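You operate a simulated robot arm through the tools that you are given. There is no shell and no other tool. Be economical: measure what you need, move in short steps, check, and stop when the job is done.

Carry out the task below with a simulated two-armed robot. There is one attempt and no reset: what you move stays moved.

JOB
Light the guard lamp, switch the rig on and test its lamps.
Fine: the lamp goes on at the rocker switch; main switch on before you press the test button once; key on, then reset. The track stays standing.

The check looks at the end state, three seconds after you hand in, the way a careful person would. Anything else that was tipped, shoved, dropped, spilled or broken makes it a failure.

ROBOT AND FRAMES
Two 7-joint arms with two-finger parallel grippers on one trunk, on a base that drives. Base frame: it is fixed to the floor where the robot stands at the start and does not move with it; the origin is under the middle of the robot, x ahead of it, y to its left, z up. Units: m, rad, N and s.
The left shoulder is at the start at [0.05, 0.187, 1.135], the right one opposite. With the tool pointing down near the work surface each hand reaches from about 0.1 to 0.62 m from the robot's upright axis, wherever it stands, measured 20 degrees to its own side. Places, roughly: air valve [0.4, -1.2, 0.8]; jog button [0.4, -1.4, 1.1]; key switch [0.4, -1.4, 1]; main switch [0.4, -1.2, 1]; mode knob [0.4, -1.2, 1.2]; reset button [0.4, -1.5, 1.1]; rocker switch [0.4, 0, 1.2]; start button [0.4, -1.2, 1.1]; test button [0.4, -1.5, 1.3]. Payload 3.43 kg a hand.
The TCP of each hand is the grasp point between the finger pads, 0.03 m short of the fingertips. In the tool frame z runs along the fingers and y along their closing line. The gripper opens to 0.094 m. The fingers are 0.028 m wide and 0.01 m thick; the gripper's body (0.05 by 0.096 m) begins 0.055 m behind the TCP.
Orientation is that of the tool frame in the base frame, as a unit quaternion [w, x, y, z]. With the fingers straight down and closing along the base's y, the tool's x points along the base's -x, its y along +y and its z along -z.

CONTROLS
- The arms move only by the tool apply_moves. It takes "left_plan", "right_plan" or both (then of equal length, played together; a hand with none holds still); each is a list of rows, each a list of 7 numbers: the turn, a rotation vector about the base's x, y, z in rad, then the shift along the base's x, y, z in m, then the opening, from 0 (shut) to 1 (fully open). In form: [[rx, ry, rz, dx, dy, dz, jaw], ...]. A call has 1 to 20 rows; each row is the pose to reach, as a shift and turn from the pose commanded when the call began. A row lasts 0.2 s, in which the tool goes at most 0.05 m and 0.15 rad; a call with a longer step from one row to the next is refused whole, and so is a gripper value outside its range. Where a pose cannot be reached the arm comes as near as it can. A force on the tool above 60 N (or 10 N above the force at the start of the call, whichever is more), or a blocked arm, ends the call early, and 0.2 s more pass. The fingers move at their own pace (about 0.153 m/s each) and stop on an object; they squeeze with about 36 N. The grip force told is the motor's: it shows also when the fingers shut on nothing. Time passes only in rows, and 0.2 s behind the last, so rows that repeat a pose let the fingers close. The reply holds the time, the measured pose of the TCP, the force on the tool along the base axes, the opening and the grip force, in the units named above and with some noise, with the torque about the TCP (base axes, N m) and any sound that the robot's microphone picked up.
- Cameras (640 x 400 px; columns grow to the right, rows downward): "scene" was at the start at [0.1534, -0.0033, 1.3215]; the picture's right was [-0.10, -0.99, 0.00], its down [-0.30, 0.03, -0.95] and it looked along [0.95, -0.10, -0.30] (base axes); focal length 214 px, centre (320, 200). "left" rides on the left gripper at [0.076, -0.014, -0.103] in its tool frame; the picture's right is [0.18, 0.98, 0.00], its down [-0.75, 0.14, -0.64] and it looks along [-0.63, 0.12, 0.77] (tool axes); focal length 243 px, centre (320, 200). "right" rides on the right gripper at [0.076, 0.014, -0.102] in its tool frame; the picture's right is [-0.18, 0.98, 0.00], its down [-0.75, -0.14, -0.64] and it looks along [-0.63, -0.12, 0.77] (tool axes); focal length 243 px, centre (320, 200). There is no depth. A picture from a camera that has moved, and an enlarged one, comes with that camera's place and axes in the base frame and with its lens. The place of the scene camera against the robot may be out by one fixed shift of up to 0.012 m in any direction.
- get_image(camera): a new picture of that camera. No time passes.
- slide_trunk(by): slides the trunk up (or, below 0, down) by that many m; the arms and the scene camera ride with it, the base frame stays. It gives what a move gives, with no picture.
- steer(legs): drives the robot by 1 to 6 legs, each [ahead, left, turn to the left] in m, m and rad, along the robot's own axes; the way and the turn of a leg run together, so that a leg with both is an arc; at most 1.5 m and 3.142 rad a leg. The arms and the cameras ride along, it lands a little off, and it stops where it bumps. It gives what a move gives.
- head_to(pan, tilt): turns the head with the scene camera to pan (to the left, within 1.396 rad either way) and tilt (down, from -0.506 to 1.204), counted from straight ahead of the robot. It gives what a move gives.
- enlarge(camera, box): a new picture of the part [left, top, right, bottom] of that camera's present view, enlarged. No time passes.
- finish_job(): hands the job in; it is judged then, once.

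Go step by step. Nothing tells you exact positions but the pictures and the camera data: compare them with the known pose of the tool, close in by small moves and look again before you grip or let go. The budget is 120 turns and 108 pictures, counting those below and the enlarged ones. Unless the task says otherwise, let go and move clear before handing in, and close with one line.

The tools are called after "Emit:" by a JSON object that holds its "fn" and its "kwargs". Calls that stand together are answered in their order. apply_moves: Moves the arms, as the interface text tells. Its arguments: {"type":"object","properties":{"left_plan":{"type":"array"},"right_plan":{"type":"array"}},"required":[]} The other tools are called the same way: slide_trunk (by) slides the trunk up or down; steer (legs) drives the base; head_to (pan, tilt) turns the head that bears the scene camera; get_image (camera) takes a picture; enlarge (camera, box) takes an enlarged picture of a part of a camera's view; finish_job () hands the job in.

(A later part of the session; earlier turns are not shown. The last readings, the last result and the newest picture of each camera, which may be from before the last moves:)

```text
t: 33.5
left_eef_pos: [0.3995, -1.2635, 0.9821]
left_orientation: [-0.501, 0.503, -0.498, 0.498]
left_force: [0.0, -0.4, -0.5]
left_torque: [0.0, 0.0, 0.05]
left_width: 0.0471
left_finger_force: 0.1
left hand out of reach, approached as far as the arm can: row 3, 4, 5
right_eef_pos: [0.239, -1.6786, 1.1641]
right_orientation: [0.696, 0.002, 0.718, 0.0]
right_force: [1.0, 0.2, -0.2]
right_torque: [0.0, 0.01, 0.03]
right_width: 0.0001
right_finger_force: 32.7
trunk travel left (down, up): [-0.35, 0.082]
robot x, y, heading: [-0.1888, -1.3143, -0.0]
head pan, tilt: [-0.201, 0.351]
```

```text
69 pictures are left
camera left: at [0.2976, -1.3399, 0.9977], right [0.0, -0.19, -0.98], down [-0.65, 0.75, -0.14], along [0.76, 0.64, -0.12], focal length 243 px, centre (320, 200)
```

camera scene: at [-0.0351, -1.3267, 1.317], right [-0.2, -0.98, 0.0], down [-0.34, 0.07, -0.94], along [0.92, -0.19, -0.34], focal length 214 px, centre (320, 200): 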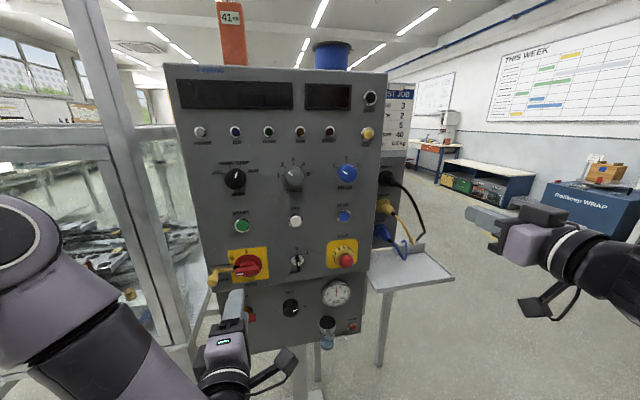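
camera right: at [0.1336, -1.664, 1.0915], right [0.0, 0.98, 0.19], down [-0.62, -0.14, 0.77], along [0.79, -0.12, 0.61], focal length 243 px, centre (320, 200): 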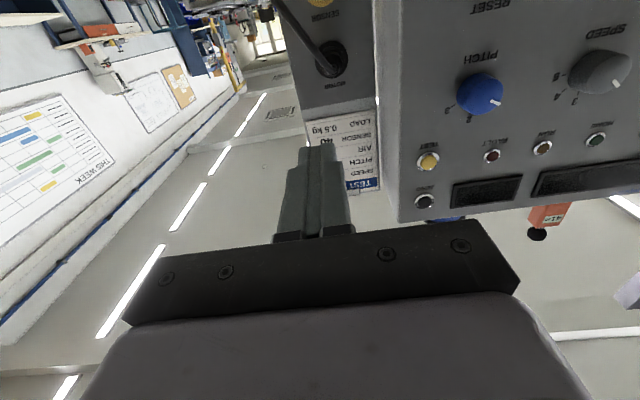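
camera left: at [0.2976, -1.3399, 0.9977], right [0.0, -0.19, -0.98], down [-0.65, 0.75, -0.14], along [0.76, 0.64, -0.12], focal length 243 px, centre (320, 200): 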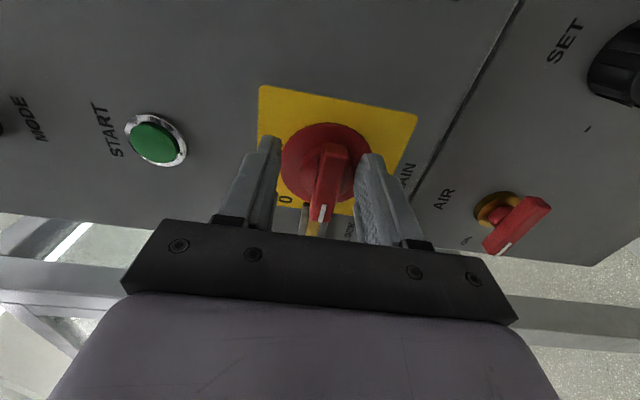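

The arm is at its reach limit here and drifted sideways. I'll back off, drive 0.1 m closer, and lower the trunk a bit.

Emit:
{"fn": "apply_moves", "kwargs": {"left_plan": [[0, 0, 0, -0.04, 0, 0, 0.5], [0, 0, 0, -0.08, 0.005, 0, 0.5], [0, 0, 0, -0.12, 0.01, 0, 0.5], [0, 0, 0, -0.15, 0.015, 0, 0.5]]}}

Emit:
{"fn": "steer", "kwargs": {"legs": [[0.1, 0, 0]]}}

Emit:
{"fn": "slide_trunk", "kwargs": {"by": -0.05}}

Emit:
{"fn": "get_image", "kwargs": {"camera": "left"}}

```text
t: 34.5
left_eef_pos: [0.2468, -1.2443, 0.9857]
left_orientation: [0.501, -0.5, 0.498, -0.501]
left_force: [0.0, 0.6, -0.3]
left_torque: [0.0, 0.0, -0.04]
left_width: 0.0469
left_finger_force: 0.0
right_eef_pos: [0.2377, -1.6786, 1.1643]
right_orientation: [0.696, 0.002, 0.718, 0.001]
right_force: [0.2, 0.3, 0.5]
right_torque: [0.0, 0.02, 0.02]
right_width: 0.0
right_finger_force: 33.1
trunk travel left (down, up): [-0.35, 0.082]
robot x, y, heading: [-0.1873, -1.3103, -0.004]
head pan, tilt: [-0.201, 0.351]
```

```text
t: 35.6
left_eef_pos: [0.347, -1.2465, 0.9845]
left_orientation: [-0.5, 0.5, -0.5, 0.501]
left_force: [0.2, -0.4, 0.2]
left_torque: [-0.04, -0.03, 0.0]
left_width: 0.0472
left_finger_force: 0.0
right_eef_pos: [0.3367, -1.6811, 1.1632]
right_orientation: [0.695, 0.003, 0.719, -0.001]
right_force: [-0.2, 0.1, -0.6]
right_torque: [-0.01, 0.0, 0.01]
right_width: 0.0001
right_finger_force: 33.1
trunk travel left (down, up): [-0.35, 0.082]
robot x, y, heading: [-0.0879, -1.3161, -0.003]
head pan, tilt: [-0.201, 0.351]
```

```text
t: 36.5
left_eef_pos: [0.3472, -1.2476, 0.9355]
left_orientation: [-0.499, 0.5, -0.5, 0.501]
left_force: [-0.8, 0.0, -0.5]
left_torque: [0.0, -0.03, -0.01]
left_width: 0.047
left_finger_force: 0.1
right_eef_pos: [0.3353, -1.6797, 1.1135]
right_orientation: [0.696, 0.002, 0.718, 0.0]
right_force: [-0.4, 0.2, 0.4]
right_torque: [0.02, -0.04, 0.0]
right_width: 0.0
right_finger_force: 33.4
trunk travel left (down, up): [-0.3, 0.132]
robot x, y, heading: [-0.0885, -1.3161, -0.004]
head pan, tilt: [-0.201, 0.351]
```

```text
68 pictures are left
camera left: at [0.2446, -1.3228, 0.9498], right [0.0, -0.19, -0.98], down [-0.64, 0.75, -0.14], along [0.77, 0.63, -0.12], focal length 243 px, centre (320, 200)
```

left: 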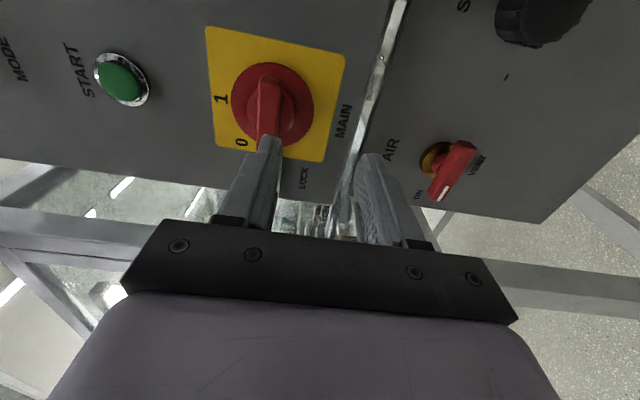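

Emit:
{"fn": "apply_moves", "kwargs": {"left_plan": [[0, 0, 0, 0, -0.003, 0.02, 0.5], [0, 0, 0, 0, -0.003, 0.04, 0.5], [0, 0, 0, 0.02, -0.003, 0.04, 0.5], [0, 0, 0, 0.04, -0.003, 0.04, 0.5], [0, 0, 0, 0.056, -0.003, 0.04, 0.5]]}}

Emit:
{"fn": "get_image", "kwargs": {"camera": "left"}}

```text
t: 37.7
left_eef_pos: [0.4015, -1.2496, 0.9739]
left_orientation: [-0.5, 0.499, -0.499, 0.501]
left_force: [0.1, -1.0, 0.3]
left_torque: [0.0, -0.03, 0.01]
left_width: 0.0472
left_finger_force: 0.1
right_eef_pos: [0.3362, -1.6791, 1.1142]
right_orientation: [0.696, 0.003, 0.718, 0.0]
right_force: [0.9, 0.5, -0.1]
right_torque: [0.0, 0.0, -0.04]
right_width: 0.0001
right_finger_force: 32.7
trunk travel left (down, up): [-0.3, 0.132]
robot x, y, heading: [-0.0878, -1.3171, -0.006]
head pan, tilt: [-0.201, 0.351]
```

```text
67 pictures are left
camera left: at [0.3001, -1.3255, 0.9884], right [0.0, -0.19, -0.98], down [-0.64, 0.75, -0.14], along [0.77, 0.63, -0.12], focal length 243 px, centre (320, 200)
```

left: 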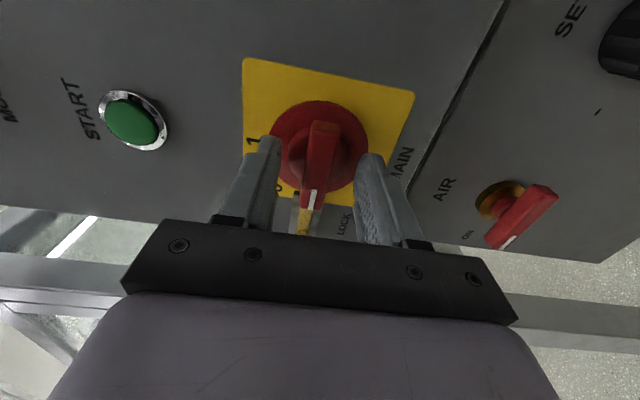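

The fingers straddle the handle. Closing on it, then trying a first small turn.

Emit:
{"fn": "apply_moves", "kwargs": {"left_plan": [[0, 0, 0, 0.001, -0.001, 0.001, 0.1], [0, 0, 0, 0.001, -0.001, 0.001, 0], [0, 0, 0, 0.001, -0.001, 0.001, 0], [0.08, 0, 0, 0.001, -0.001, 0.001, 0], [0.16, 0, 0, 0.001, -0.001, 0.001, 0]]}}

Emit:
{"fn": "get_image", "kwargs": {"camera": "left"}}

```text
t: 38.9
left_eef_pos: [0.4017, -1.2499, 0.9749]
left_orientation: [0.538, -0.459, 0.539, -0.457]
left_force: [-17.4, 4.3, -10.6]
left_torque: [-0.09, 0.12, 0.9]
left_width: 0.0158
left_finger_force: 44.8
right_eef_pos: [0.3353, -1.68, 1.1142]
right_orientation: [0.696, 0.002, 0.718, 0.0]
right_force: [0.5, 0.0, -0.3]
right_torque: [0.01, 0.01, -0.01]
right_width: 0.0
right_finger_force: 32.5
trunk travel left (down, up): [-0.3, 0.132]
robot x, y, heading: [-0.0908, -1.3168, -0.002]
head pan, tilt: [-0.201, 0.351]
```

```text
66 pictures are left
camera left: at [0.3, -1.3273, 0.9768], right [0.0, -0.03, -1.0], down [-0.64, 0.77, -0.02], along [0.77, 0.64, -0.02], focal length 243 px, centre (320, 200)
```

left: 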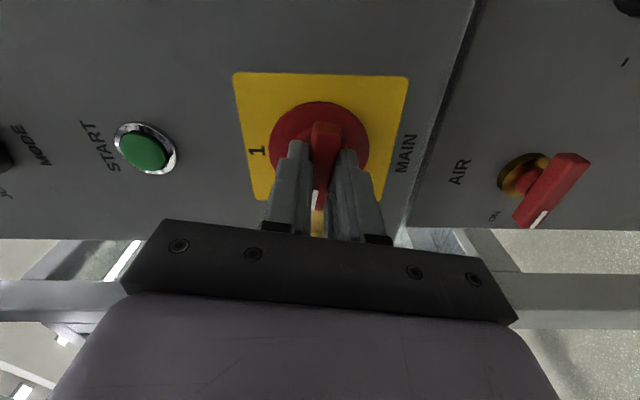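

Emit:
{"fn": "apply_moves", "kwargs": {"left_plan": [[0.1, 0, 0, -0.002, 0, 0, 0], [0.2, 0, 0, -0.002, 0, 0, 0], [0.3, 0, 0, -0.002, 0, 0, 0], [0.4, 0, 0, -0.002, 0, 0, 0]]}}

Emit:
{"fn": "get_image", "kwargs": {"camera": "left"}}

```text
t: 39.9
left_eef_pos: [0.4028, -1.2491, 0.9729]
left_orientation: [0.617, -0.344, 0.62, -0.341]
left_force: [-6.7, 9.3, -22.1]
left_torque: [-0.1, -0.06, 0.56]
left_width: 0.0156
left_finger_force: 44.9
right_eef_pos: [0.3361, -1.6798, 1.1141]
right_orientation: [0.695, 0.002, 0.719, 0.0]
right_force: [-0.1, 0.6, 0.4]
right_torque: [-0.01, -0.03, -0.04]
right_width: 0.0
right_finger_force: 32.8
trunk travel left (down, up): [-0.3, 0.132]
robot x, y, heading: [-0.0887, -1.3137, -0.002]
head pan, tilt: [-0.201, 0.351]
```

```text
65 pictures are left
camera left: at [0.3, -1.3217, 0.9454], right [-0.01, 0.37, -0.93], down [-0.64, 0.71, 0.29], along [0.77, 0.6, 0.23], focal length 243 px, centre (320, 200)
```

left: 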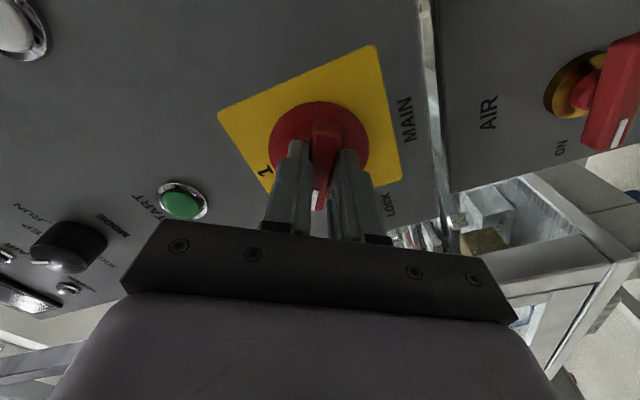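

The handle turns with the hand, so it's not locked. I'll ease off the side load and continue to 1.

Emit:
{"fn": "apply_moves", "kwargs": {"left_plan": [[0.1, 0, 0, 0, 0.001, -0.003, 0], [0.22, 0, 0, 0, 0.001, -0.003, 0], [0.34, 0, 0, 0, 0.001, -0.003, 0], [0.46, 0, 0, 0, 0.001, -0.003, 0], [0.58, 0, 0, 0, 0.001, -0.003, 0]]}}

Emit:
{"fn": "get_image", "kwargs": {"camera": "left"}}

```text
t: 41.1
left_eef_pos: [0.4016, -1.2478, 0.9714]
left_orientation: [0.689, -0.151, 0.692, -0.151]
left_force: [-6.4, 8.6, -13.0]
left_torque: [-0.05, 1.25, 0.02]
left_width: 0.016
left_finger_force: 44.8
right_eef_pos: [0.3356, -1.6794, 1.1141]
right_orientation: [0.696, 0.001, 0.718, 0.001]
right_force: [-0.7, 0.2, 0.4]
right_torque: [-0.03, 0.0, -0.01]
right_width: 0.0
right_finger_force: 32.8
trunk travel left (down, up): [-0.3, 0.132]
robot x, y, heading: [-0.0892, -1.3094, -0.005]
head pan, tilt: [-0.201, 0.351]
```

```text
64 pictures are left
camera left: at [0.2998, -1.2925, 0.909], right [0.0, 0.82, -0.58], down [-0.64, 0.44, 0.63], along [0.77, 0.37, 0.52], focal length 243 px, centre (320, 200)
```

left: 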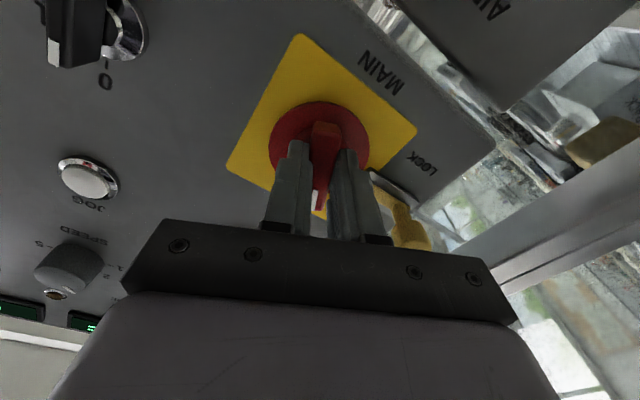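

The displays light up. Finishing the turn to 1.

Emit:
{"fn": "apply_moves", "kwargs": {"left_plan": [[0.1, 0, 0, 0, 0, -0.001, 0], [0.2, 0, 0, 0, 0, -0.001, 0], [0.3, 0, 0, 0, 0, -0.001, 0], [0.4, 0, 0, 0, 0, -0.001, 0], [0.45, 0, 0, 0, 0, -0.001, 0]]}}

Emit:
{"fn": "get_image", "kwargs": {"camera": "left"}}

Emit:
{"fn": "get_image", "kwargs": {"camera": "scene"}}

```text
t: 42.3
left_eef_pos: [0.4014, -1.2458, 0.9713]
left_orientation: [0.706, 0.004, 0.708, 0.007]
left_force: [-10.4, 19.4, -14.9]
left_torque: [-0.83, -0.26, 0.33]
left_width: 0.0157
left_finger_force: 45.1
right_eef_pos: [0.3361, -1.6774, 1.1163]
right_orientation: [0.695, 0.001, 0.719, 0.0]
right_force: [0.2, -0.1, -0.4]
right_torque: [-0.02, -0.01, -0.01]
right_width: 0.0001
right_finger_force: 33.3
trunk travel left (down, up): [-0.3, 0.132]
robot x, y, heading: [-0.0875, -1.3145, -0.006]
head pan, tilt: [-0.201, 0.351]
```

```text
63 pictures are left
camera left: at [0.3, -1.2599, 0.8955], right [0.0, 0.99, -0.17], down [-0.64, 0.13, 0.76], along [0.77, 0.11, 0.63], focal length 243 px, centre (320, 200)
```

left: 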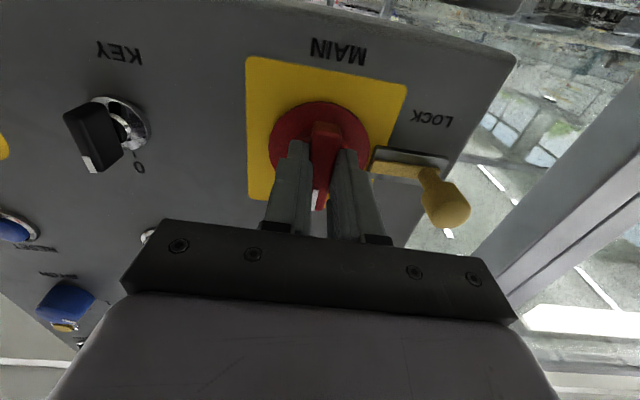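

```text
62 pictures are left
camera scene: at [0.0636, -1.3248, 1.267], right [-0.2, -0.98, 0.0], down [-0.34, 0.07, -0.94], along [0.92, -0.19, -0.34], focal length 214 px, centre (320, 200)
```

scene: 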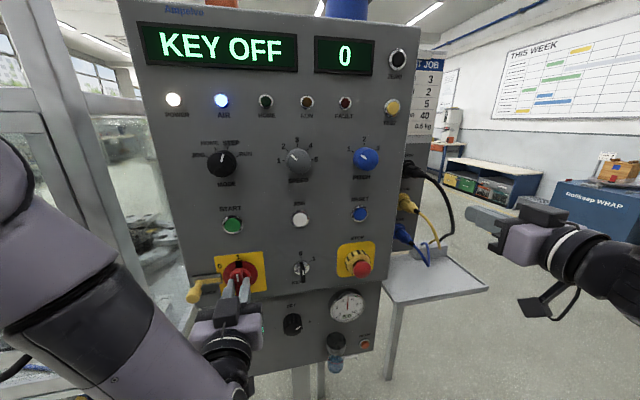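

MAIN is on and the display reads "KEY OFF". Opening slightly and withdrawing straight back.

Emit:
{"fn": "apply_moves", "kwargs": {"left_plan": [[0, 0, 0, 0, -0.001, 0.001, 0.3], [0, 0, 0, 0, -0.001, 0.001, 0.3], [0, 0, 0, -0.02, -0.001, 0.001, 0.3], [0, 0, 0, -0.05, -0.001, 0.001, 0.3], [0, 0, 0, -0.09, -0.001, 0.001, 0.3]]}}

Emit:
{"fn": "enlarge", "kwargs": {"camera": "scene", "box": [180, 180, 400, 310]}}

Emit:
{"fn": "get_image", "kwargs": {"camera": "left"}}

```text
t: 43.5
left_eef_pos: [0.3116, -1.2483, 0.9743]
left_orientation: [0.707, 0.007, 0.707, 0.005]
left_force: [0.5, -0.1, 0.7]
left_torque: [0.0, 0.03, -0.03]
left_width: 0.0284
left_finger_force: 0.0
right_eef_pos: [0.3355, -1.6804, 1.1143]
right_orientation: [0.696, 0.002, 0.718, 0.0]
right_force: [0.4, 0.0, -0.1]
right_torque: [0.03, 0.01, 0.0]
right_width: 0.0
right_finger_force: 32.4
trunk travel left (down, up): [-0.3, 0.132]
robot x, y, heading: [-0.0845, -1.3151, -0.003]
head pan, tilt: [-0.201, 0.351]
```

```text
2.91 times, centred on (290, 245) of scene
camera zoom: at [0.0634, -1.3275, 1.2671], right [-0.2, -0.98, 0.0], down [-0.34, 0.07, -0.94], along [0.92, -0.19, -0.34], focal length 624 px, centre (407, 69)
```

zoom: 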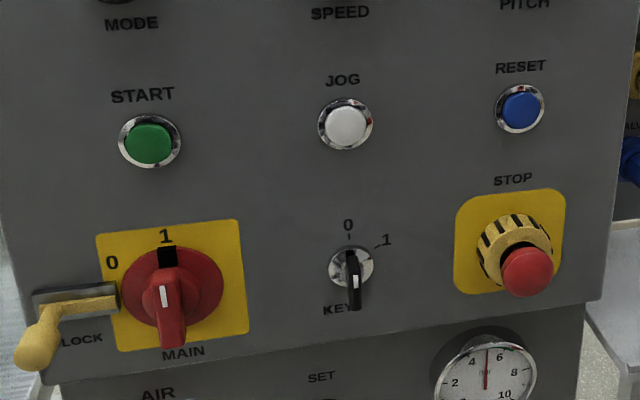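

```text
60 pictures are left
camera left: at [0.2102, -1.2611, 0.8972], right [0.0, 0.99, -0.17], down [-0.64, 0.13, 0.76], along [0.77, 0.11, 0.63], focal length 243 px, centre (320, 200)
```

left: 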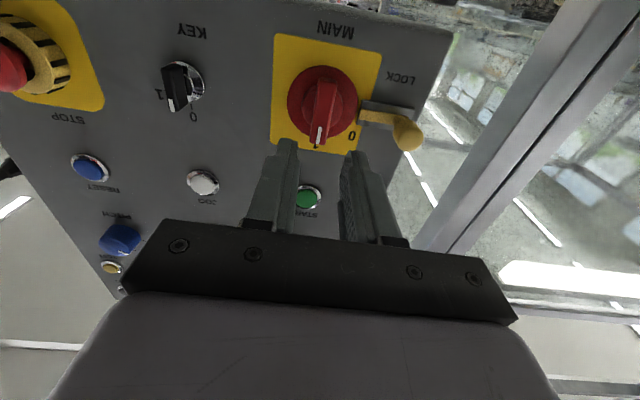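

MAIN is at 1. Next is TEST with the right hand; I'll bring it near for a fix.

Emit:
{"fn": "apply_moves", "kwargs": {"right_plan": [[0, -0.031, 0, 0, 0.025, 0.04, 0], [0, -0.031, 0, 0, 0.05, 0.08, 0], [0, -0.031, 0, 0.003, 0.08, 0.11, 0], [0, -0.031, 0, 0.003, 0.08, 0.126, 0]]}}

Emit:
{"fn": "get_image", "kwargs": {"camera": "right"}}

Emit:
{"fn": "enlarge", "kwargs": {"camera": "scene", "box": [340, 60, 440, 140]}}

```text
t: 44.5
left_eef_pos: [0.3107, -1.2471, 0.9723]
left_orientation: [0.706, 0.007, 0.708, 0.005]
left_force: [0.8, -0.1, 0.9]
left_torque: [0.01, 0.0, 0.0]
left_width: 0.0283
left_finger_force: 0.2
right_eef_pos: [0.3385, -1.6004, 1.2424]
right_orientation: [0.707, 0.002, 0.708, 0.0]
right_force: [0.0, -1.1, 0.0]
right_torque: [0.04, 0.04, 0.01]
right_width: 0.0
right_finger_force: 32.9
trunk travel left (down, up): [-0.3, 0.132]
robot x, y, heading: [-0.0883, -1.3118, -0.002]
head pan, tilt: [-0.201, 0.351]
```

```text
59 pictures are left
camera right: at [0.237, -1.5856, 1.1662], right [0.0, 0.98, 0.19], down [-0.64, -0.14, 0.75], along [0.77, -0.12, 0.63], focal length 243 px, centre (320, 200)
```

right: 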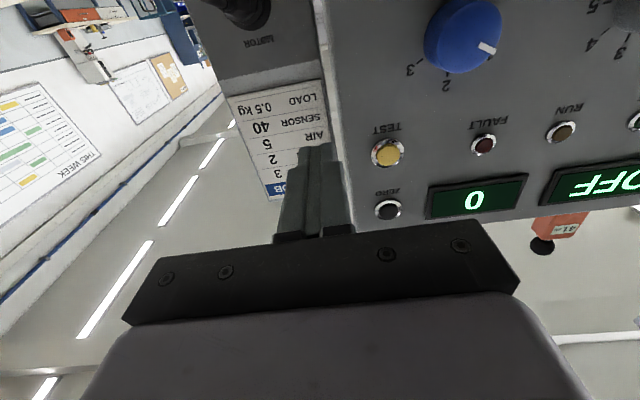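

```text
5.00 times, centred on (390, 100) of scene
camera zoom: at [0.0636, -1.3274, 1.267], right [-0.2, -0.98, 0.0], down [-0.34, 0.07, -0.94], along [0.92, -0.19, -0.34], focal length 1072 px, centre (-30, 700)
```

zoom: 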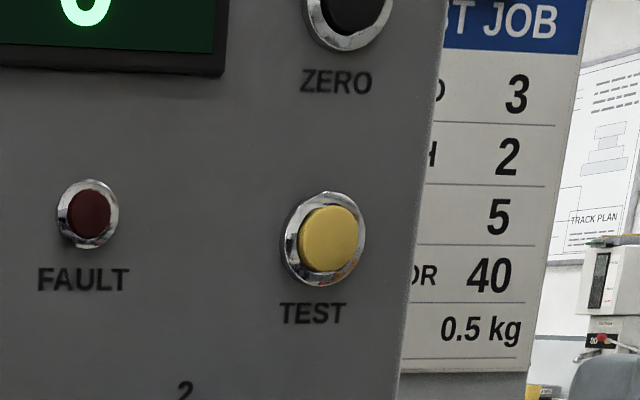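

TEST is at about (0.45, −1.543, 1.293). I'll line up in front of it with a slight pitch so a fingertip edge does the pressing.

Emit:
{"fn": "apply_moves", "kwargs": {"right_plan": [[0, 0.08, 0, 0, 0.02, 0.015, 0], [0, 0.16, 0, 0.01, 0.04, 0.03, 0], [0, 0.25, 0, 0.025, 0.057, 0.0435, 0], [0, 0.25, 0, 0.0465, 0.057, 0.0435, 0]]}}

Emit:
{"fn": "get_image", "kwargs": {"camera": "right"}}

Emit:
{"fn": "enlarge", "kwargs": {"camera": "scene", "box": [340, 60, 440, 140]}}

```text
t: 45.5
left_eef_pos: [0.3121, -1.2483, 0.9724]
left_orientation: [0.706, 0.008, 0.708, 0.005]
left_force: [-0.5, -0.2, -0.4]
left_torque: [-0.01, -0.03, 0.03]
left_width: 0.0282
left_finger_force: 0.2
right_eef_pos: [0.3849, -1.5426, 1.284]
right_orientation: [0.612, 0.003, 0.791, 0.0]
right_force: [0.5, 0.5, -0.1]
right_torque: [-0.02, 0.03, 0.01]
right_width: 0.0
right_finger_force: 33.0
trunk travel left (down, up): [-0.3, 0.132]
robot x, y, heading: [-0.0878, -1.3204, -0.006]
head pan, tilt: [-0.201, 0.351]
```

```text
57 pictures are left
camera right: at [0.2679, -1.5287, 1.2362], right [0.05, 0.98, 0.18], down [-0.43, -0.14, 0.89], along [0.9, -0.12, 0.42], focal length 243 px, centre (320, 200)
```

right: 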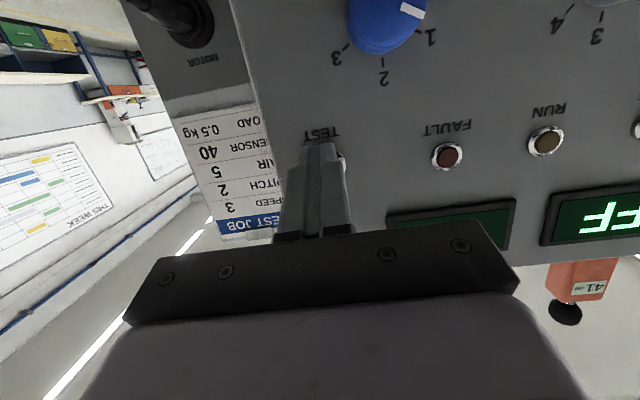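

```text
5.00 times, centred on (390, 100) of scene
camera zoom: at [0.0638, -1.3275, 1.267], right [-0.2, -0.98, 0.0], down [-0.34, 0.07, -0.94], along [0.92, -0.19, -0.34], focal length 1072 px, centre (-30, 700)
```

zoom: 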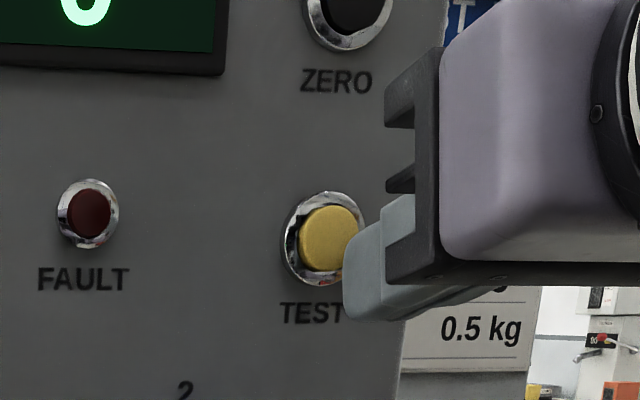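

The fingertip is in line with TEST. Approaching to light contact.

Emit:
{"fn": "apply_moves", "kwargs": {"right_plan": [[0, 0, 0, 0.012, -0.001, 0.001, 0], [0, 0, 0, 0.022, -0.001, 0.001, 0], [0, 0, 0, 0.027, -0.001, 0.001, 0], [0, 0, 0, 0.029, -0.001, 0.001, 0]]}}

Emit:
{"fn": "enlarge", "kwargs": {"camera": "scene", "box": [320, 60, 440, 140]}}

```text
t: 46.5
left_eef_pos: [0.3106, -1.2478, 0.9739]
left_orientation: [0.707, 0.008, 0.707, 0.005]
left_force: [-0.3, -0.6, 0.0]
left_torque: [0.02, 0.01, -0.03]
left_width: 0.0284
left_finger_force: 0.0
right_eef_pos: [0.4142, -1.5434, 1.2849]
right_orientation: [0.613, 0.001, 0.79, 0.0]
right_force: [-9.1, 0.9, -2.8]
right_torque: [-0.01, 0.06, 0.03]
right_width: 0.0002
right_finger_force: 33.0
trunk travel left (down, up): [-0.3, 0.132]
robot x, y, heading: [-0.0888, -1.3141, -0.002]
head pan, tilt: [-0.201, 0.351]
heard: click
```

```text
5.00 times, centred on (380, 100) of scene
camera zoom: at [0.0623, -1.3273, 1.2671], right [-0.2, -0.98, 0.0], down [-0.34, 0.07, -0.94], along [0.92, -0.19, -0.34], focal length 1072 px, centre (20, 700)
```

zoom: 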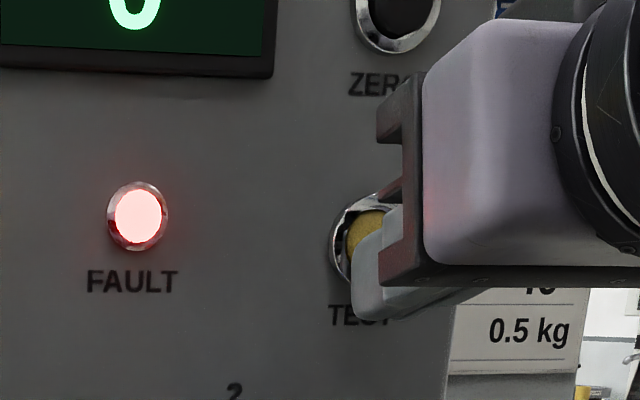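

A click was heard and the lamps lit, so TEST is pressed. Releasing it by withdrawing straight back.

Emit:
{"fn": "apply_moves", "kwargs": {"right_plan": [[0, 0, 0, -0.01, 0, 0, 0], [0, 0, 0, -0.04, 0, 0, 0], [0, 0, 0, -0.07, 0, 0, 0], [0, 0, 0, -0.07, -0.04, 0, 0], [0, 0, 0, -0.07, -0.08, 0, 0]]}}

Emit:
{"fn": "get_image", "kwargs": {"camera": "scene"}}

Emit:
{"fn": "enlarge", "kwargs": {"camera": "left", "box": [140, 20, 260, 130]}}

Emit:
{"fn": "enlarge", "kwargs": {"camera": "scene", "box": [265, 235, 345, 295]}}

```text
t: 47.7
left_eef_pos: [0.3115, -1.2487, 0.9722]
left_orientation: [0.707, 0.007, 0.708, 0.006]
left_force: [-0.1, -0.2, -0.3]
left_torque: [-0.02, 0.04, 0.01]
left_width: 0.0283
left_finger_force: 0.1
right_eef_pos: [0.3436, -1.6251, 1.2834]
right_orientation: [0.614, 0.003, 0.79, -0.001]
right_force: [-0.7, 0.1, -0.2]
right_torque: [-0.04, 0.0, 0.01]
right_width: 0.0
right_finger_force: 33.3
trunk travel left (down, up): [-0.3, 0.132]
robot x, y, heading: [-0.0897, -1.3145, -0.002]
head pan, tilt: [-0.201, 0.351]
```

```text
54 pictures are left
camera scene: at [0.0635, -1.3278, 1.267], right [-0.2, -0.98, 0.0], down [-0.34, 0.07, -0.94], along [0.92, -0.19, -0.34], focal length 214 px, centre (320, 200)
```

scene: 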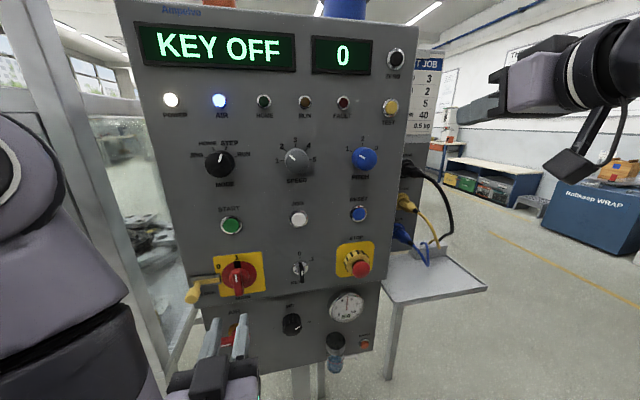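

```text
3.64 times, centred on (200, 75) of left
camera zoom: at [0.2104, -1.2613, 0.8969], right [0.0, 0.99, -0.17], down [-0.64, 0.13, 0.76], along [0.77, 0.11, 0.63], focal length 882 px, centre (756, 654)
```

zoom: 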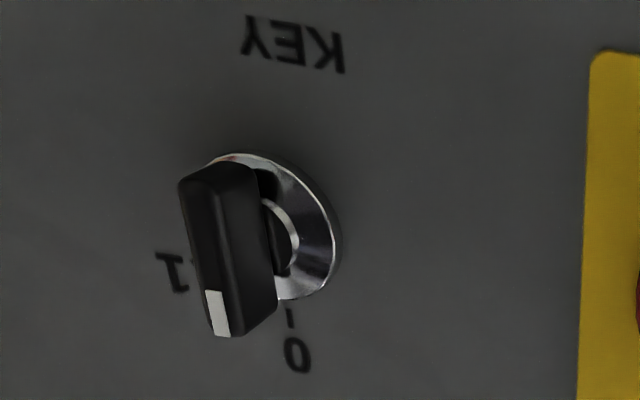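

```text
6.67 times, centred on (305, 265) of scene
camera zoom: at [0.0635, -1.3278, 1.267], right [-0.2, -0.98, 0.0], down [-0.34, 0.07, -0.94], along [0.92, -0.19, -0.34], focal length 1430 px, centre (420, -233)
```

zoom: 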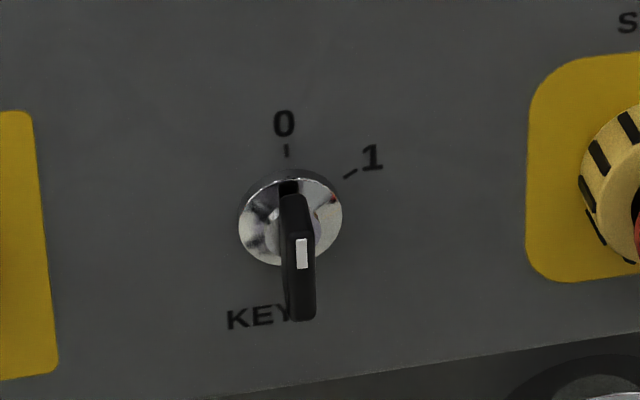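

The test is done and the lamps are back to normal. The key bow is vertical at about (0.405, −1.364, 0.970); bringing the left hand in front of it.

Emit:
{"fn": "apply_moves", "kwargs": {"left_plan": [[0, 0, 0, 0, -0.04, -0.001, 0.3], [0, 0, 0, 0, -0.08, -0.002, 0.3], [0, 0, 0, 0.01, -0.115, -0.002, 0.3], [0, 0, 0, 0.04, -0.115, -0.002, 0.3]]}}

Emit:
{"fn": "get_image", "kwargs": {"camera": "left"}}

Emit:
{"fn": "enlarge", "kwargs": {"camera": "scene", "box": [265, 235, 345, 295]}}

```text
t: 48.9
left_eef_pos: [0.3728, -1.3386, 0.9855]
left_orientation: [0.706, -0.035, 0.707, 0.017]
left_force: [-0.1, 0.1, 0.3]
left_torque: [0.0, 0.02, 0.01]
left_width: 0.0282
left_finger_force: 0.1
right_eef_pos: [0.3428, -1.6245, 1.2834]
right_orientation: [0.614, 0.001, 0.79, 0.001]
right_force: [0.1, 0.0, -0.8]
right_torque: [-0.01, -0.02, 0.0]
right_width: 0.0001
right_finger_force: 33.1
trunk travel left (down, up): [-0.3, 0.132]
robot x, y, heading: [-0.0854, -1.3126, 0.0]
head pan, tilt: [-0.201, 0.351]
stopped in row 4 (left hand): the arm was blocked; the commanded pose is now the measured one
```

```text
51 pictures are left
camera left: at [0.2724, -1.3632, 0.9093], right [-0.07, 0.98, -0.21], down [-0.65, 0.11, 0.75], along [0.76, 0.19, 0.63], focal length 243 px, centre (320, 200)
```

left: 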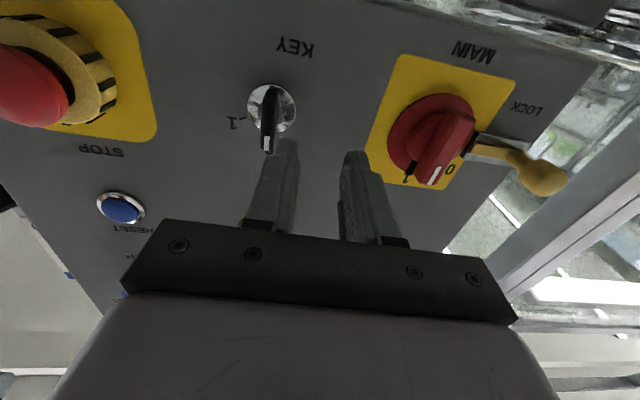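

```text
6.67 times, centred on (305, 265) of scene
camera zoom: at [0.0637, -1.3273, 1.267], right [-0.2, -0.98, 0.0], down [-0.34, 0.07, -0.94], along [0.92, -0.19, -0.34], focal length 1430 px, centre (420, -233)
```

zoom: 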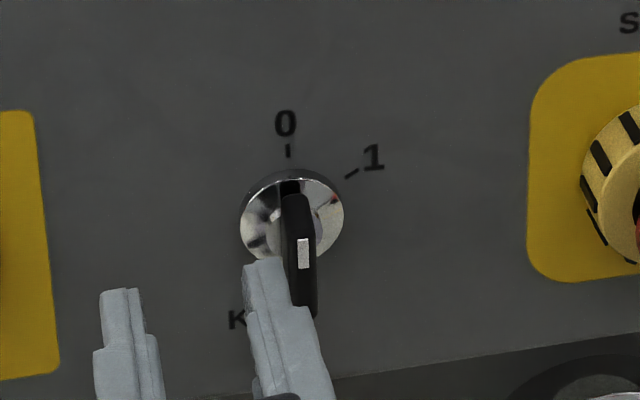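

The arm was blocked short of the target, probably at a joint limit. Backing off and looking at the whole scene.

Emit:
{"fn": "apply_moves", "kwargs": {"left_plan": [[0, 0, 0, -0.03, 0, 0, 0.3], [0, 0, 0, -0.06, 0.01, 0, 0.3]]}}

Emit:
{"fn": "get_image", "kwargs": {"camera": "scene"}}

Emit:
{"fn": "enlarge", "kwargs": {"camera": "scene", "box": [180, 220, 340, 310]}}

```text
t: 49.7
left_eef_pos: [0.3223, -1.3079, 0.9728]
left_orientation: [0.683, -0.07, 0.726, 0.033]
left_force: [-0.7, 0.1, 0.0]
left_torque: [-0.01, 0.01, -0.01]
left_width: 0.0283
left_finger_force: 0.0
right_eef_pos: [0.343, -1.6248, 1.2823]
right_orientation: [0.614, 0.002, 0.789, 0.0]
right_force: [0.0, 0.0, 0.1]
right_torque: [0.02, 0.01, 0.03]
right_width: 0.0
right_finger_force: 33.2
trunk travel left (down, up): [-0.3, 0.132]
robot x, y, heading: [-0.0859, -1.3135, -0.006]
head pan, tilt: [-0.201, 0.351]
stopped in row 2 (left hand): the arm was blocked; the commanded pose is now the measured one
```

```text
49 pictures are left
camera scene: at [0.0637, -1.3272, 1.267], right [-0.2, -0.98, 0.0], down [-0.34, 0.07, -0.94], along [0.92, -0.19, -0.34], focal length 214 px, centre (320, 200)
```

scene: 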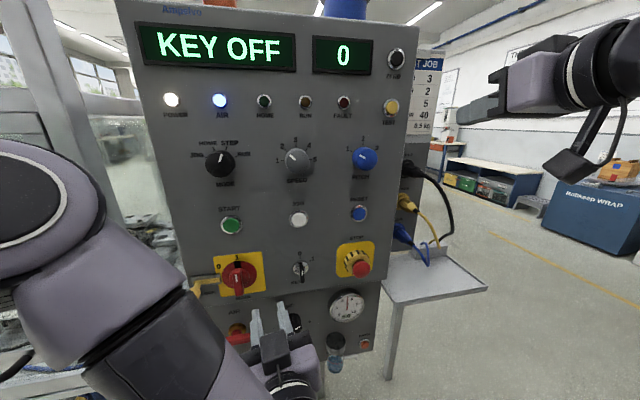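

```text
4.00 times, centred on (260, 265) of scene
camera zoom: at [0.0637, -1.3272, 1.267], right [-0.2, -0.98, 0.0], down [-0.34, 0.07, -0.94], along [0.92, -0.19, -0.34], focal length 858 px, centre (560, -60)
```

zoom: 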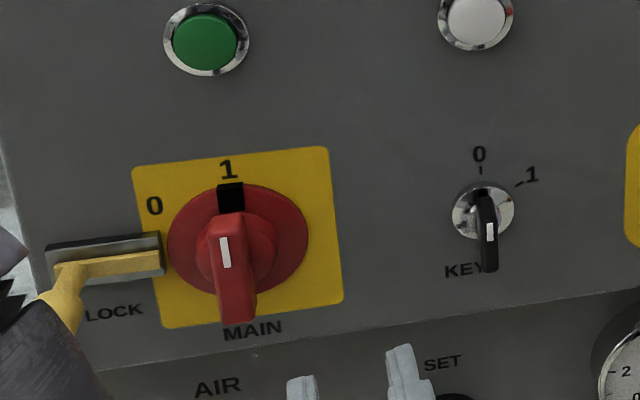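

The left arm's elbow gets cramped when reaching inward. I'll move the left hand back out to the left and use the right arm for the key and reset.

Emit:
{"fn": "apply_moves", "kwargs": {"left_plan": [[0, 0, 0, 0, 0.03, 0, 0.3], [0, 0, 0, -0.01, 0.06, 0, 0.3]]}}

Emit:
{"fn": "get_image", "kwargs": {"camera": "scene"}}

```text
t: 50.3
left_eef_pos: [0.3091, -1.2489, 0.974]
left_orientation: [0.683, -0.067, 0.726, 0.031]
left_force: [0.2, -0.2, -0.8]
left_torque: [0.0, 0.01, -0.01]
left_width: 0.0282
left_finger_force: 0.1
right_eef_pos: [0.3422, -1.6245, 1.284]
right_orientation: [0.614, 0.003, 0.79, 0.0]
right_force: [-0.4, 0.2, -0.9]
right_torque: [-0.04, 0.01, 0.0]
right_width: 0.0
right_finger_force: 32.9
trunk travel left (down, up): [-0.3, 0.132]
robot x, y, heading: [-0.0864, -1.317, -0.006]
head pan, tilt: [-0.201, 0.351]
```

```text
47 pictures are left
camera scene: at [0.0635, -1.3272, 1.267], right [-0.2, -0.98, 0.0], down [-0.34, 0.07, -0.94], along [0.92, -0.19, -0.34], focal length 214 px, centre (320, 200)
```

scene: 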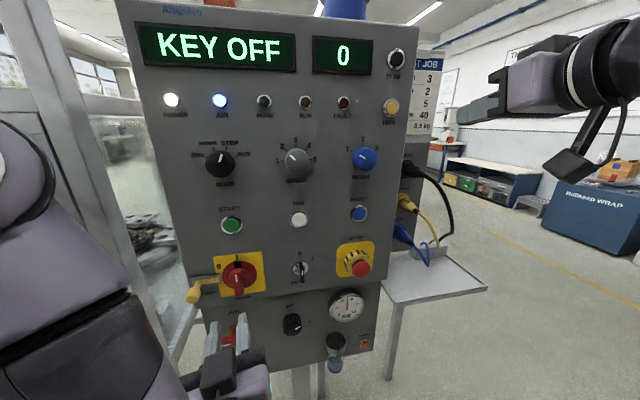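

Emit:
{"fn": "apply_moves", "kwargs": {"left_plan": [[0, 0, 0, -0.01, 0.03, 0.01, 0], [0, 0, 0, -0.02, 0.06, 0.03, 0], [0, 0, 0, -0.03, 0.09, 0.05, 0], [0, 0, 0, -0.03, 0.11, 0.06, 0], [0, 0, 0, -0.03, 0.11, 0.06, 0], [0, 0, 0, -0.03, 0.11, 0.06, 0], [0, 0, 0, -0.03, 0.11, 0.06, 0], [0, 0, 0, -0.03, 0.11, 0.06, 0], [0, 0, 0, -0.03, 0.11, 0.06, 0], [0, 0, 0, -0.03, 0.11, 0.06, 0]], "right_plan": [[0, 0, 0, -0.02, 0.04, 0, 0.3], [0, -0.05, 0, -0.02, 0.08, 0, 0.3], [0, -0.1, 0, -0.02, 0.12, -0.02, 0.3], [0, -0.15, 0, -0.02, 0.15, -0.055, 0.3], [0, -0.2, 0, -0.02, 0.18, -0.09, 0.3], [0, -0.25, 0, -0.02, 0.21, -0.125, 0.3], [0, -0.27, 0, -0.02, 0.23, -0.165, 0.3], [0, -0.27, 0, -0.02, 0.245, -0.21, 0.3], [0, -0.27, 0, -0.02, 0.255, -0.255, 0.3], [0, -0.27, 0, -0.02, 0.261, -0.3, 0.3]]}}

Emit:
{"fn": "get_image", "kwargs": {"camera": "right"}}

Emit:
{"fn": "get_image", "kwargs": {"camera": "scene"}}

```text
t: 52.5
left_eef_pos: [0.3184, -1.1703, 1.0219]
left_orientation: [0.684, -0.067, 0.726, 0.032]
left_force: [0.3, -0.5, 0.3]
left_torque: [-0.03, -0.01, 0.01]
left_width: 0.0
left_finger_force: 32.9
left hand out of reach, approached as far as the arm can: row 3, 4, 5, 6, 7, 8, 9, 10
right_eef_pos: [0.3235, -1.3675, 0.9821]
right_orientation: [0.714, 0.003, 0.7, 0.0]
right_force: [0.4, -0.5, -0.3]
right_torque: [0.01, 0.0, -0.01]
right_width: 0.0282
right_finger_force: 0.0
trunk travel left (down, up): [-0.3, 0.132]
robot x, y, heading: [-0.0894, -1.3125, -0.004]
head pan, tilt: [-0.201, 0.351]
```

```text
46 pictures are left
camera right: at [0.2225, -1.3524, 0.9045], right [0.0, 0.98, 0.19], down [-0.66, -0.14, 0.74], along [0.75, -0.12, 0.65], focal length 243 px, centre (320, 200)
```

right: 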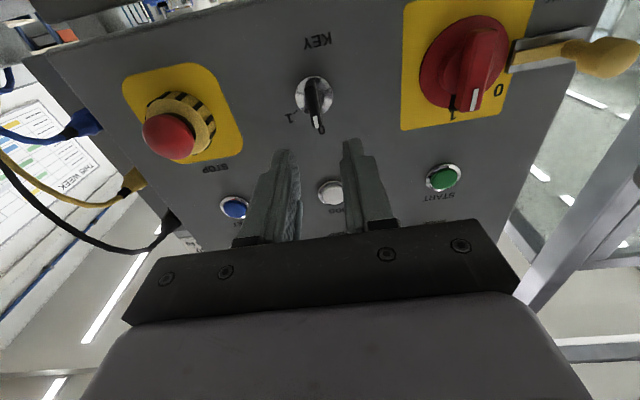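

```text
45 pictures are left
camera scene: at [0.0637, -1.3271, 1.267], right [-0.2, -0.98, 0.0], down [-0.34, 0.07, -0.94], along [0.92, -0.19, -0.34], focal length 214 px, centre (320, 200)
```

scene: 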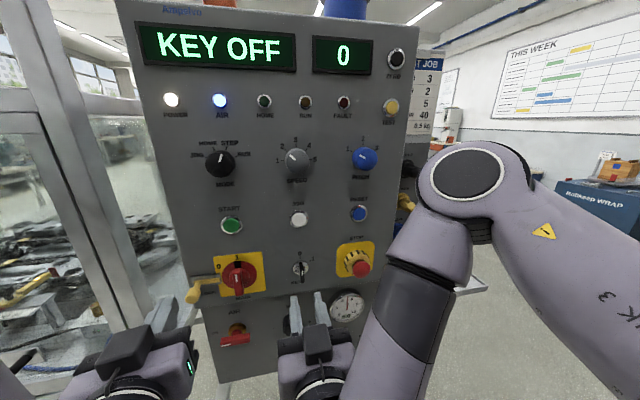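

Emit:
{"fn": "enlarge", "kwargs": {"camera": "right", "box": [280, 60, 360, 140]}}

```text
5.00 times, centred on (320, 100) of right
camera zoom: at [0.2225, -1.3524, 0.9045], right [0.0, 0.98, 0.19], down [-0.66, -0.14, 0.74], along [0.75, -0.12, 0.65], focal length 1213 px, centre (320, 700)
```

zoom: 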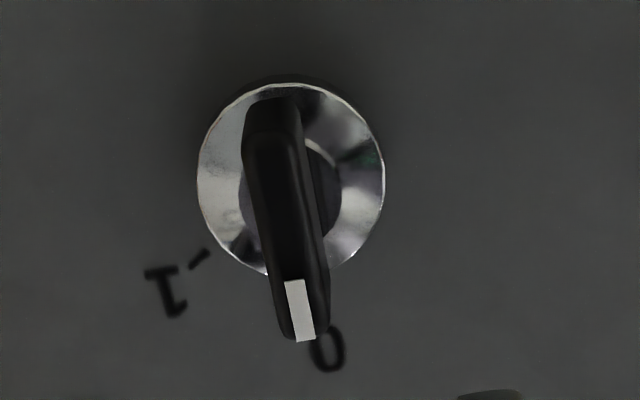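

The key's axis is at (y −1.370, z 0.973) with its front at x 0.415. Advancing the right fingers around it.

Emit:
{"fn": "apply_moves", "kwargs": {"right_plan": [[0, 0.02, 0, 0.02, -0.0025, -0.009, 0.3], [0, 0.02, 0, 0.045, -0.0025, -0.009, 0.3], [0, 0.02, 0, 0.063, -0.0025, -0.009, 0.3], [0, 0.02, 0, 0.073, -0.0025, -0.009, 0.3]]}}

Emit:
{"fn": "get_image", "kwargs": {"camera": "right"}}

Emit:
{"fn": "enlarge", "kwargs": {"camera": "scene", "box": [260, 235, 340, 295]}}

```text
t: 53.5
left_eef_pos: [0.318, -1.1711, 1.0212]
left_orientation: [0.683, -0.068, 0.726, 0.032]
left_force: [-0.3, 0.2, 0.2]
left_torque: [0.02, -0.01, 0.0]
left_width: 0.0
left_finger_force: 33.0
right_eef_pos: [0.3953, -1.3668, 0.9755]
right_orientation: [0.707, 0.002, 0.707, 0.0]
right_force: [0.4, 1.2, 0.0]
right_torque: [-0.04, -0.03, -0.01]
right_width: 0.0283
right_finger_force: 0.1
trunk travel left (down, up): [-0.3, 0.132]
robot x, y, heading: [-0.0894, -1.3115, -0.005]
head pan, tilt: [-0.201, 0.351]
```

```text
43 pictures are left
camera right: at [0.2932, -1.3519, 0.8989], right [0.0, 0.98, 0.19], down [-0.64, -0.14, 0.75], along [0.77, -0.12, 0.63], focal length 243 px, centre (320, 200)
```

right: 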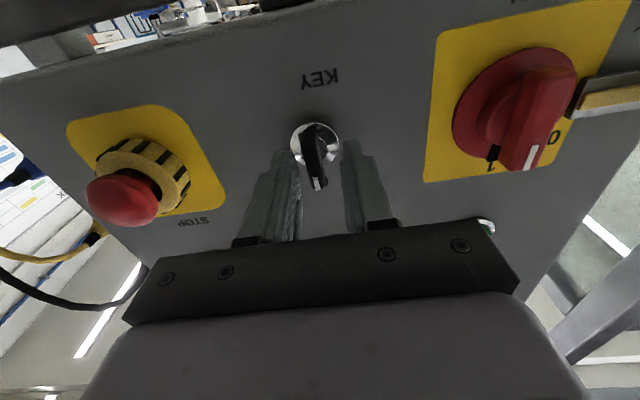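

```text
6.67 times, centred on (300, 265) of scene
camera zoom: at [0.0637, -1.3274, 1.267], right [-0.2, -0.98, 0.0], down [-0.34, 0.07, -0.94], along [0.92, -0.19, -0.34], focal length 1430 px, centre (453, -233)
```

zoom: 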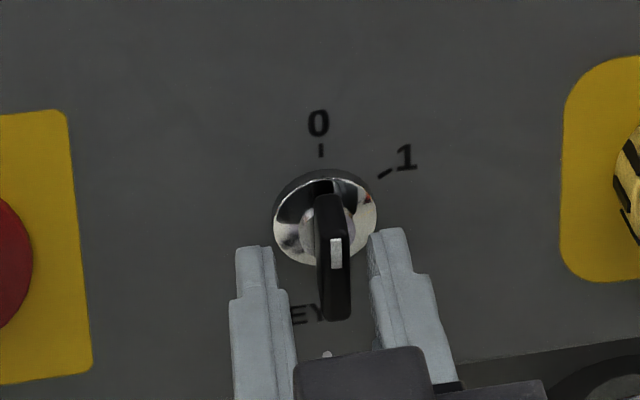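

Closing on the key and turning it clockwise about 60°.

Emit:
{"fn": "apply_moves", "kwargs": {"right_plan": [[0, 0, 0, 0.005, -0.002, -0.002, 0.3], [0, 0, 0, 0.005, -0.002, -0.002, 0.1], [0, 0, 0, 0.005, -0.002, -0.002, 0], [0, 0, 0, 0.005, -0.002, -0.002, 0], [0.12, 0, 0, 0.005, -0.002, -0.002, 0], [0.24, 0, 0, 0.005, -0.002, -0.002, 0]]}}

Emit:
{"fn": "get_image", "kwargs": {"camera": "right"}}

```text
t: 54.9
left_eef_pos: [0.317, -1.1712, 1.0219]
left_orientation: [0.684, -0.067, 0.726, 0.033]
left_force: [0.1, 0.3, -0.9]
left_torque: [-0.02, -0.04, 0.06]
left_width: 0.0
left_finger_force: 32.7
right_eef_pos: [0.3988, -1.37, 0.9719]
right_orientation: [0.701, 0.087, 0.702, 0.086]
right_force: [-3.5, -12.6, -3.0]
right_torque: [0.04, -0.38, 0.17]
right_width: 0.0087
right_finger_force: 42.7
trunk travel left (down, up): [-0.3, 0.132]
robot x, y, heading: [-0.0873, -1.3143, -0.005]
head pan, tilt: [-0.201, 0.351]
```

```text
41 pictures are left
camera right: at [0.298, -1.3373, 0.9018], right [0.0, 0.91, 0.42], down [-0.64, -0.32, 0.7], along [0.77, -0.27, 0.58], focal length 243 px, centre (320, 200)
```

right: 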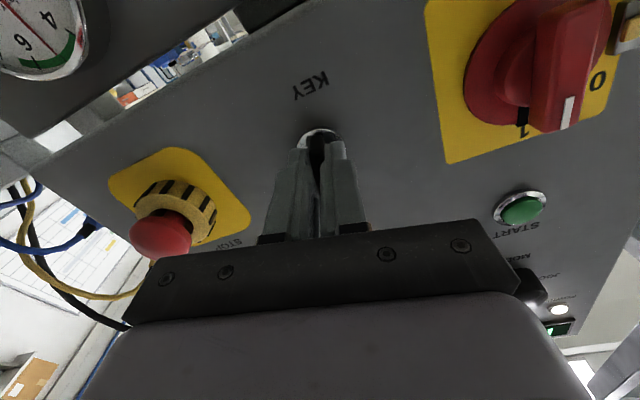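

Emit:
{"fn": "apply_moves", "kwargs": {"right_plan": [[0.13, 0, 0, 0, -0.002, 0, 0], [0.26, 0, 0, 0, -0.002, 0, 0], [0.39, 0, 0, 0, -0.002, 0, 0], [0.52, 0, 0, 0, -0.002, 0, 0], [0.65, 0, 0, 0, -0.002, 0, 0], [0.74, 0, 0, 0, -0.002, 0, 0], [0.82, 0, 0, 0, -0.002, 0, 0]]}}

Emit:
{"fn": "get_image", "kwargs": {"camera": "right"}}

Emit:
{"fn": "get_image", "kwargs": {"camera": "scene"}}

```text
t: 56.5
left_eef_pos: [0.3169, -1.1708, 1.0222]
left_orientation: [0.684, -0.069, 0.726, 0.032]
left_force: [-1.2, -0.2, -0.6]
left_torque: [0.03, -0.01, 0.01]
left_width: 0.0
left_finger_force: 33.4
right_eef_pos: [0.4002, -1.3686, 0.9728]
right_orientation: [0.61, 0.357, 0.61, 0.359]
right_force: [-5.4, 5.3, 7.8]
right_torque: [-0.81, 0.29, 0.86]
right_width: 0.009
right_finger_force: 43.3
trunk travel left (down, up): [-0.3, 0.132]
robot x, y, heading: [-0.0911, -1.3145, -0.008]
head pan, tilt: [-0.201, 0.351]
```

```text
40 pictures are left
camera right: at [0.2979, -1.295, 0.9487], right [0.0, 0.32, 0.95], down [-0.64, -0.73, 0.24], along [0.77, -0.61, 0.2], focal length 243 px, centre (320, 200)
```

right: 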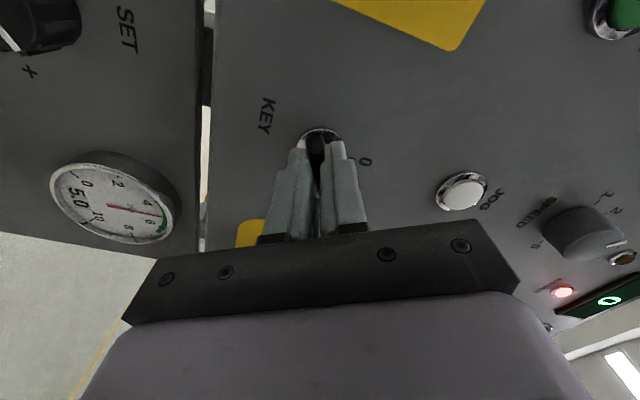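

```text
39 pictures are left
camera scene: at [0.0625, -1.3264, 1.2673], right [-0.2, -0.98, 0.0], down [-0.34, 0.07, -0.94], along [0.92, -0.19, -0.34], focal length 214 px, centre (320, 200)
```

scene: 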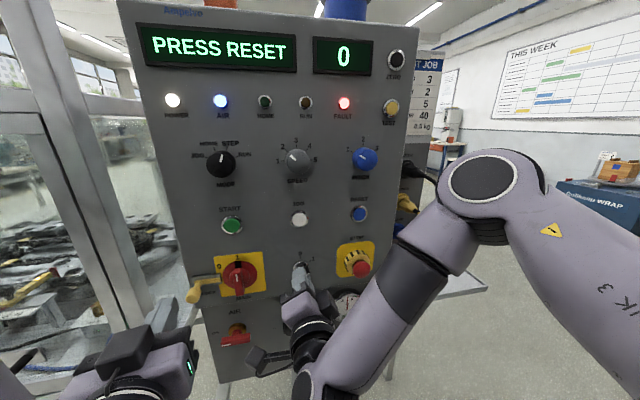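

The display says "PRESS RESET", so the key is on. Releasing it, withdrawing and rolling the hand back.

Emit:
{"fn": "apply_moves", "kwargs": {"right_plan": [[0, 0, 0, 0, 0, 0, 0.28], [0, 0, 0, 0, 0, 0, 0.28], [0, 0, 0, -0.03, 0, 0, 0.28], [0, 0, 0, -0.07, 0, 0, 0.28], [-0.15, 0, 0, -0.07, 0, 0, 0], [-0.3, 0, 0, -0.07, 0, 0, 0], [-0.45, 0, 0, -0.07, 0, 0, 0], [-0.6, 0, 0, -0.07, 0, 0, 0], [-0.75, 0, 0, -0.07, 0, 0.02, 0], [-0.9, 0, 0, -0.07, 0, 0.04, 0], [-1.05, 0, 0, -0.07, -0.03, 0.06, 0], [-1.06, 0, 0, -0.07, -0.06, 0.08, 0]]}}

Emit:
{"fn": "get_image", "kwargs": {"camera": "right"}}

Emit:
{"fn": "enlarge", "kwargs": {"camera": "scene", "box": [240, 190, 400, 290]}}

```text
t: 59.1
left_eef_pos: [0.3176, -1.1712, 1.0215]
left_orientation: [0.684, -0.067, 0.726, 0.032]
left_force: [0.6, -1.1, -1.4]
left_torque: [0.05, -0.05, 0.03]
left_width: 0.0001
left_finger_force: 33.2
right_eef_pos: [0.3288, -1.432, 1.0533]
right_orientation: [0.707, 0.002, 0.707, 0.001]
right_force: [0.0, 0.2, -0.9]
right_torque: [0.02, 0.0, 0.03]
right_width: 0.0
right_finger_force: 33.3
trunk travel left (down, up): [-0.3, 0.132]
robot x, y, heading: [-0.0911, -1.3143, -0.002]
head pan, tilt: [-0.201, 0.351]
```

```text
38 pictures are left
camera right: at [0.227, -1.4167, 0.9763], right [0.0, 0.98, 0.19], down [-0.64, -0.14, 0.75], along [0.77, -0.12, 0.63], focal length 243 px, centre (320, 200)
```

right: 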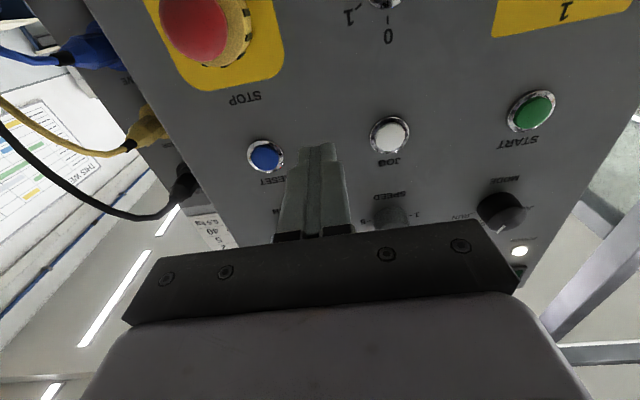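

```text
4.00 times, centred on (320, 240) of scene
camera zoom: at [0.0634, -1.3278, 1.267], right [-0.2, -0.98, 0.0], down [-0.34, 0.07, -0.94], along [0.92, -0.19, -0.34], focal length 858 px, centre (320, 40)
```

zoom: 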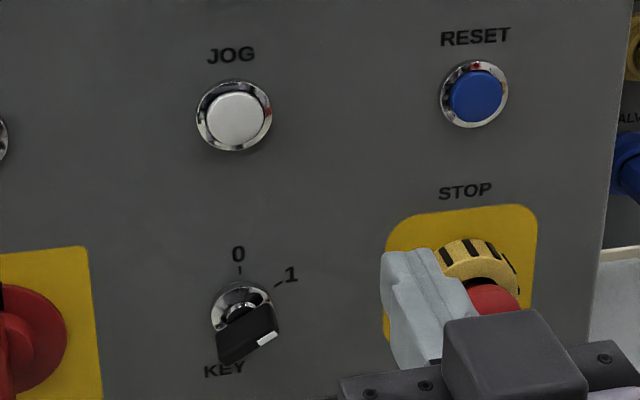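

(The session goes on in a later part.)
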